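You operate a simulated robot arm through the tools that you are given. There is no shell and no other tool. Be economical: measure what you need, move in short steps, check, and stop when the job is done.

Carry out the task below with a simulated robot arm. There is one attempt and no reset: what you move stays moved.

## Task
Press the blue vibration meter key to switch it on.
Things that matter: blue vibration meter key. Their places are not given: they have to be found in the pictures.

Only the result counts: the job must be done as asked and must still hold three seconds after the hand-in. Knocking over, shifting, dropping, spilling or breaking anything else fails it.

## Robot
A 6-joint arm with a two-finger parallel gripper, fixed in place. Base frame: the origin is at the foot of the arm, x ahead of it, y to its left, z up. Units: m, rad, N and s.
Its first joint turns from -1.152 to 1.152 rad. Payload 2.1 kg.
Tool frame: the origin (TCP) lies between the finger pads and is the grasp point; the fingertips stand 0.03 m ahead of it; z points along the fingers, y is the line along which they close. The gripper opens to 0.094 m. The fingers are 0.028 m wide and 0.01 m thick; the gripper's body (0.05 by 0.096 m) begins 0.055 m behind the TCP.
Orientation is told as [roll, pitch, yaw] about the base's x, y, z axes, in that order, counted from this pose: with the fingers straight down and closing along the base's y, the tool's x points along the base's -x, its y along +y and its z along -z.

## Interface
- The arm moves only by the tool servo_tool. Its arguments are lists of equal length, an entry for each row: "angular": the turn, a rotation vector about the tool's x, y, z in rad, a list of three; "travel": the shift along the tool's x, y, z in m, a list of three; "gripper": the closure in counts, from 0 (fully open) to 255 (shut). In form: {"angular": [[wx, wy, wz], ...], "travel": [[tx, ty, tz], ...], "gripper": [gripper, ...]}. A call has 1 to 8 rows; each row shifts and turns the commanded pose from where the row before left it, along the tool's axes as they then stand. Each row takes 0.2 s and may step no farther than 0.05 m and 0.15 rad from the row before; otherwise, or with a gripper value out of range, the whole call is refused. A pose out of reach is approached as far as the arm can. The call stops where the force on the tool passes 40 N (or 10 N more than at its start, if that is more) or the arm is blocked; 0.2 s more then pass. The fingers move at their own pace (about 0.072 m/s each) and stop on an object; they squeeze with about 32 N. The grip force told is the motor's: it shows also when the fingers shut on nothing. Time passes only in rows, and 0.2 s behind the last, so rows that do not move let the fingers close. It gives the time, the measured TCP pose, the force on the tool (base axes), the opening and the grip force at its end, in the units of the frame above (readings bear some noise).
- Cameras (640 x 400 px; columns grow to the right, rows downward): "scene" is fixed at [0.0717, -0.3846, 0.4962]; the picture's right is [0.62, -0.79, 0.00], its down [-0.37, -0.29, -0.88] and it looks along [0.69, 0.55, -0.47] (base axes); focal length 305 px, centre (320, 200). "wrist" rides on the gripper at [-0.037, 0, -0.058] in the tool frame; the picture's right is [0.00, -1.00, 0.00], its down [0.97, 0.00, -0.24] and it looks along [0.24, 0.00, 0.97] (tool axes); focal length 218 px, centre (320, 200).
- grab_frame(camera): a new picture of that camera. The clock stands still meanwhile.
- pixel_to_xyz(camera, pixels): for up to 12 pixels [column, row] of the newest picture of that camera ("zoom" is the newest enlarged one), the place [x, y, z] in the base frame of the surface seen there, good to about 0.002 m. The clock stands still meanwhile.
- close_up(camera, box): a new picture of the part [left, top, right, bottom] of that camera's present view, enlarged. The clock stands still meanwhile.
- hand_in(): hands the job in; it is judged then, once.

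Go step by step. Measure first, check grasps and placings, and put right what went wrong. The budget is 60 turns and 22 pictures, counting those below and the enlarged ones. Unless the task says otherwise, let go and move clear before handing in, and close with one line.

The tools are called after "Request:" by a JSON object that holds its "fn" and its "kwargs". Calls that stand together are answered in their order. servo_tool: Moves the arm, as the interface text tells. Its arguments: {"type":"object","properties":{"angular":{"type":"array"},"travel":{"type":"array"},"gripper":{"type":"array"}},"required":["angular","travel","gripper"]} The other tools are called the same way: grab_frame (camera) takes a picture; pixel_to_xyz (camera, pixels) gives the place of the surface under pixels of a picture; close_up (camera, box) takes an enlarged picture of a part of a camera's view; hand_in () hands the job in.

At the start:

```text
time_s: 0.0
eef_pos: [0.3041, -0.1428, 0.369]
orientation: [-0.001, -0.002, 0.002]
force: [0.5, 0.2, -0.1]
finger_gap: 0.0938
grasp_force: 0.1
```

scene: 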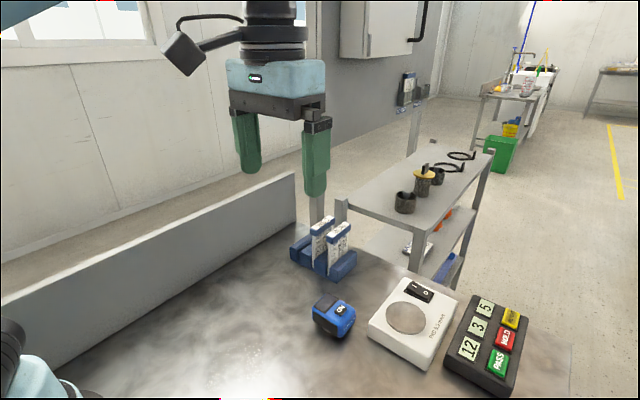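
wrist: 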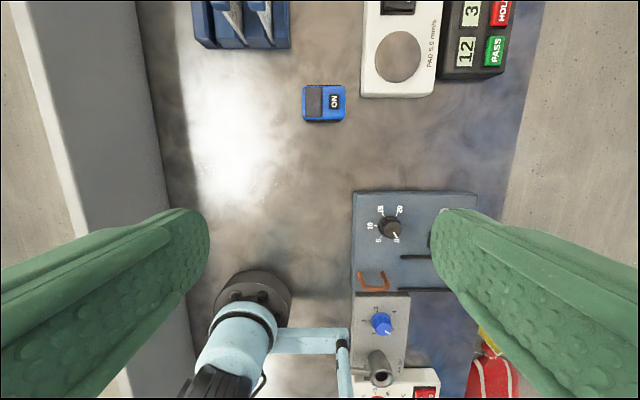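

The small blue box at scene (335,315) / wrist (324,103) with an "ON" label looks like the vibration meter. I'll enlarge both views to identify the key.

Request:
{"fn": "close_up", "kwargs": {"camera": "scene", "box": [280, 270, 400, 345]}}

Request:
{"fn": "close_up", "kwargs": {"camera": "wrist", "box": [270, 60, 398, 140]}}

Request:
{"fn": "close_up", "kwargs": {"camera": "wrist", "box": [160, 180, 544, 400]}}

```text
5.33 times, centred on (340, 308) of scene
```

zoom: 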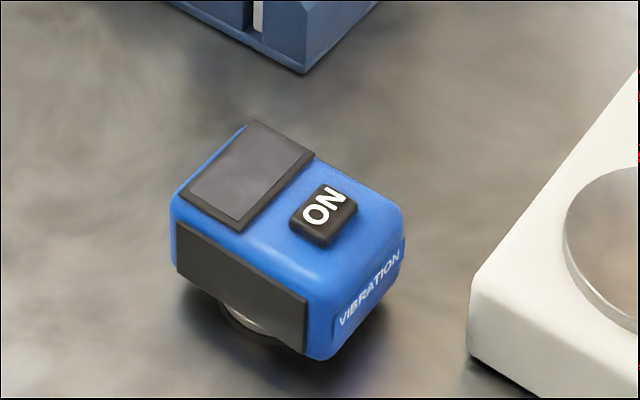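

```text
5.00 times, centred on (334, 100) of wrist
```

zoom: 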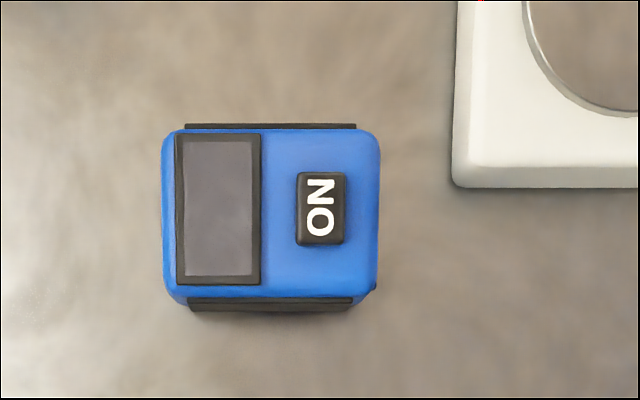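

```text
1.67 times, centred on (352, 290) of wrist
```

zoom: 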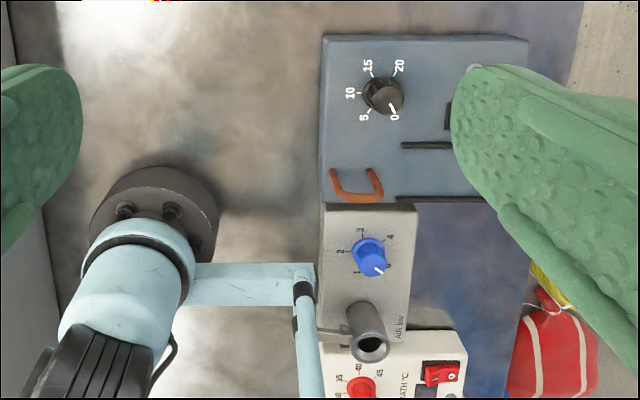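

The body is VIBRATION-labelled with a black "ON" key on top, standing on a round foot. I'll measure the key and body in the wrist and scene views.

Request:
{"fn": "pixel_to_xyz", "kwargs": {"camera": "wrist", "pixels": [[334, 101.5], [330, 96], [338, 107], [326, 90], [326, 115], [344, 90], [344, 115], [304, 90], [304, 115], [324, 130], [308, 102], [324, 78]]}}

Request:
{"fn": "pixel_to_xyz", "kwargs": {"camera": "scene", "pixels": [[340.5, 310], [342, 307], [327, 331], [335, 318], [353, 315], [346, 335], [338, 336], [314, 308], [325, 294], [325, 326]]}}

```text
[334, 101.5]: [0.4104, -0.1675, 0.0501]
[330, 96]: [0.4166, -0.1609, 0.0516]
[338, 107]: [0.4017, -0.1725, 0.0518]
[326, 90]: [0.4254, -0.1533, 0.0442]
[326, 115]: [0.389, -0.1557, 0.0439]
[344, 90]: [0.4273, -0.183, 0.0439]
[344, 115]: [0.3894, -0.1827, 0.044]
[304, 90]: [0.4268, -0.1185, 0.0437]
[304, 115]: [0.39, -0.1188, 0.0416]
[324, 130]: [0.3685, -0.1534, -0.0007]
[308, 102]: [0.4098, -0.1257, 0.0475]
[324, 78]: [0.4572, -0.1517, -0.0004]
```

```text
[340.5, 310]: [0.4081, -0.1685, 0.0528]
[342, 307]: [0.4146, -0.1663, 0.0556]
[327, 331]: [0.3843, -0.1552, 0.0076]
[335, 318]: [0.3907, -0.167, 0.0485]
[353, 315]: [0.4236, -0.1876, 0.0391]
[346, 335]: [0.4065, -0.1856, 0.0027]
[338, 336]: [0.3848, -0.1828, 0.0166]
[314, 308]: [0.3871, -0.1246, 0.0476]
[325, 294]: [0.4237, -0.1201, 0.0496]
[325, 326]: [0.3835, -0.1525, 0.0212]
```

The key's top is at about (0.4095, -0.1665, 0.052), and both cameras agree. The body top is at 0.044, with the foot centred near y = -0.153. I'll shut the fingers, move over the key and descend partway.

Request:
{"fn": "servo_tool", "kwargs": {"angular": [[0, 0, 0], [0, 0, 0], [0, 0, 0], [0, 0, 0], [0, 0, 0], [0, 0, 0], [0, 0, 0], [0, 0, 0]], "travel": [[-0.035, -0.0075, 0], [-0.035, -0.0075, 0], [-0.035, -0.0075, 0], [0, 0, 0.05], [0, 0, 0.05], [0, 0, 0.05], [0, 0, 0.05], [0, 0, 0.03]], "gripper": [255, 255, 255, 255, 255, 255, 255, 255]}}

```text
time_s: 1.8
eef_pos: [0.4088, -0.1636, 0.1385]
orientation: [-0.003, -0.003, 0.0]
force: [0.0, 0.1, -0.4]
finger_gap: 0.0002
grasp_force: 32.7
```

The fingers are shut and the tips are at about z = 0.1085, above the key. I'll check the alignment in both views.

Request:
{"fn": "close_up", "kwargs": {"camera": "scene", "box": [260, 220, 420, 345]}}

Request:
{"fn": "grab_frame", "kwargs": {"camera": "wrist"}}

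```text
3.20 times, centred on (340, 282) of scene
```

zoom: 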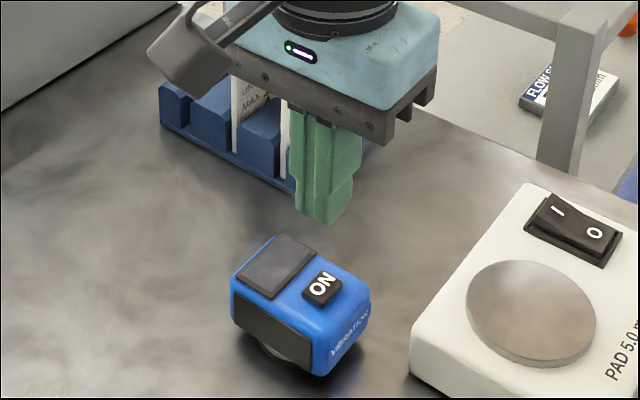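

```text
15 pictures are left
```

wrist: 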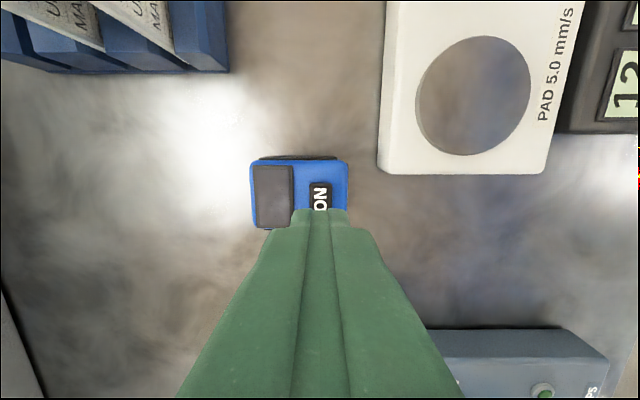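

The fingertips line up over the key, so I'll descend to just above it (tips at about z = 0.057).

Request:
{"fn": "servo_tool", "kwargs": {"angular": [[0, 0, 0], [0, 0, 0], [0, 0, 0]], "travel": [[0, 0, 0.03], [0, 0, 0.015], [0, 0, 0.006]], "gripper": [255, 255, 255]}}

Request:
{"fn": "close_up", "kwargs": {"camera": "scene", "box": [280, 260, 400, 345]}}

```text
time_s: 2.6
eef_pos: [0.4083, -0.1646, 0.0903]
orientation: [0.0, -0.001, 0.0]
force: [-0.5, -0.1, 0.4]
finger_gap: 0.0001
grasp_force: 32.1
```

```text
4.71 times, centred on (340, 302) of scene
```

zoom: 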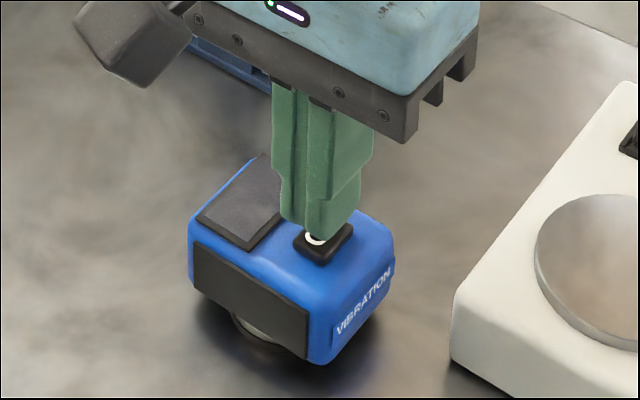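

The tips are just above the key with no contact yet. I'll press in small steps.

Request:
{"fn": "servo_tool", "kwargs": {"angular": [[0, 0, 0], [0, 0, 0], [0, 0, 0]], "travel": [[0, 0, 0.003], [0, 0, 0.0015], [0, 0, 0.0015]], "gripper": [255, 255, 255]}}

```text
time_s: 3.4
eef_pos: [0.4079, -0.1654, 0.0834]
orientation: [-0.002, -0.001, 0.0]
force: [0.0, 0.1, 0.3]
finger_gap: 0.0
grasp_force: 31.2
```

There is still no contact with the tips at z ≈ 0.053, so I'll keep going down slowly.

Request:
{"fn": "servo_tool", "kwargs": {"angular": [[0, 0, 0], [0, 0, 0]], "travel": [[0, 0, 0.001], [0, 0, 0.001]], "gripper": [255, 255]}}

```text
time_s: 4.0
eef_pos: [0.4091, -0.1653, 0.081]
orientation: [-0.002, -0.001, 0.0]
force: [-0.1, 0.8, 1.4]
finger_gap: 0.0
grasp_force: 32.3
```

The force has risen to 1.4 N, so contact has started at about tip z = 0.051. I'll go on in 1 mm steps.

Request:
{"fn": "servo_tool", "kwargs": {"angular": [[0, 0, 0]], "travel": [[0, 0, 0.001]], "gripper": [255]}}

Request:
{"fn": "close_up", "kwargs": {"camera": "scene", "box": [280, 260, 400, 345]}}

```text
time_s: 4.4
eef_pos: [0.4081, -0.1668, 0.0801]
orientation: [-0.001, -0.002, -0.001]
force: [0.6, 1.1, 1.0]
finger_gap: 0.0
grasp_force: 32.4
```

```text
4.71 times, centred on (340, 302) of scene
```

zoom: 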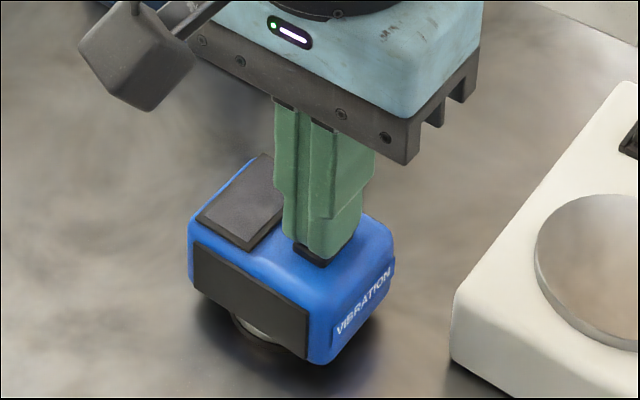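

The body hasn't moved in the picture and the key is starting to yield at about 1 N. I'll press further.

Request:
{"fn": "servo_tool", "kwargs": {"angular": [[0, 0, 0], [0, 0, 0]], "travel": [[0, 0, 0.001], [0, 0, 0.0005]], "gripper": [255, 255]}}

Request:
{"fn": "close_up", "kwargs": {"camera": "scene", "box": [280, 260, 400, 345]}}

```text
time_s: 5.0
eef_pos: [0.4086, -0.1671, 0.0803]
orientation: [-0.001, -0.002, -0.001]
force: [0.7, 2.2, 2.8]
finger_gap: 0.0
grasp_force: 31.6
```

```text
4.71 times, centred on (340, 302) of scene
```

zoom: 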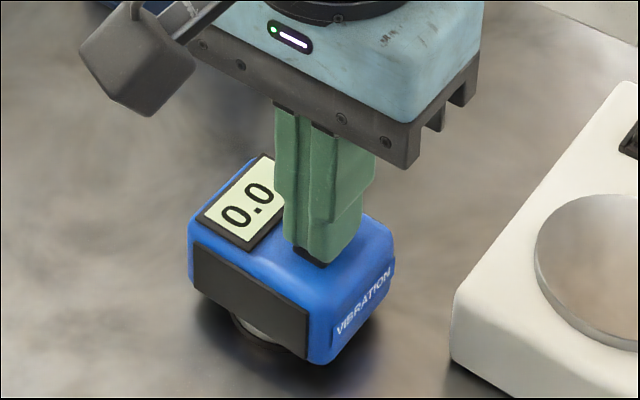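

The display now reads "0.0", so the meter has switched on. I'll lift straight off and check.

Request:
{"fn": "servo_tool", "kwargs": {"angular": [[0, 0, 0], [0, 0, 0], [0, 0, 0], [0, 0, 0], [0, 0, 0]], "travel": [[0, 0, -0.01], [0, 0, -0.04], [0, 0, -0.05], [0, 0, -0.05], [0, 0, 0]], "gripper": [255, 255, 255, 255, 255]}}

Request:
{"fn": "close_up", "kwargs": {"camera": "scene", "box": [280, 260, 400, 345]}}

```text
time_s: 6.2
eef_pos: [0.4046, -0.1681, 0.2268]
orientation: [-0.002, -0.001, 0.001]
force: [-0.2, 0.1, 0.6]
finger_gap: 0.0001
grasp_force: 32.1
```

```text
4.71 times, centred on (340, 302) of scene
```

zoom: 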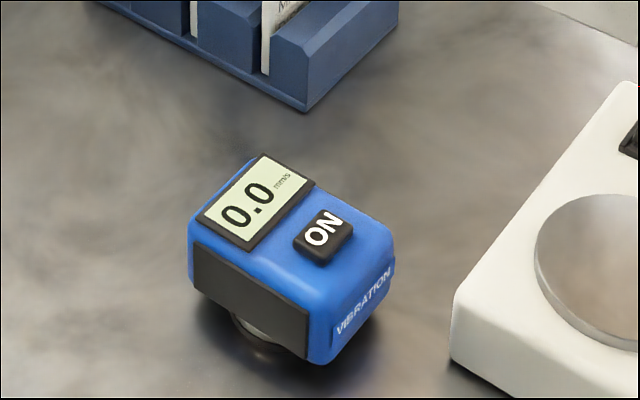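

The display stays lit at "0.0 mm/s", the meter hasn't shifted and the arm is clear, so I'm handing in.

Request:
{"fn": "hand_in", "kwargs": {}}

```text
The job is handed in.
```

The vibration meter is on: I pressed its key once, and its display still read "0.0 mm/s" with the arm lifted clear just before hand-in.
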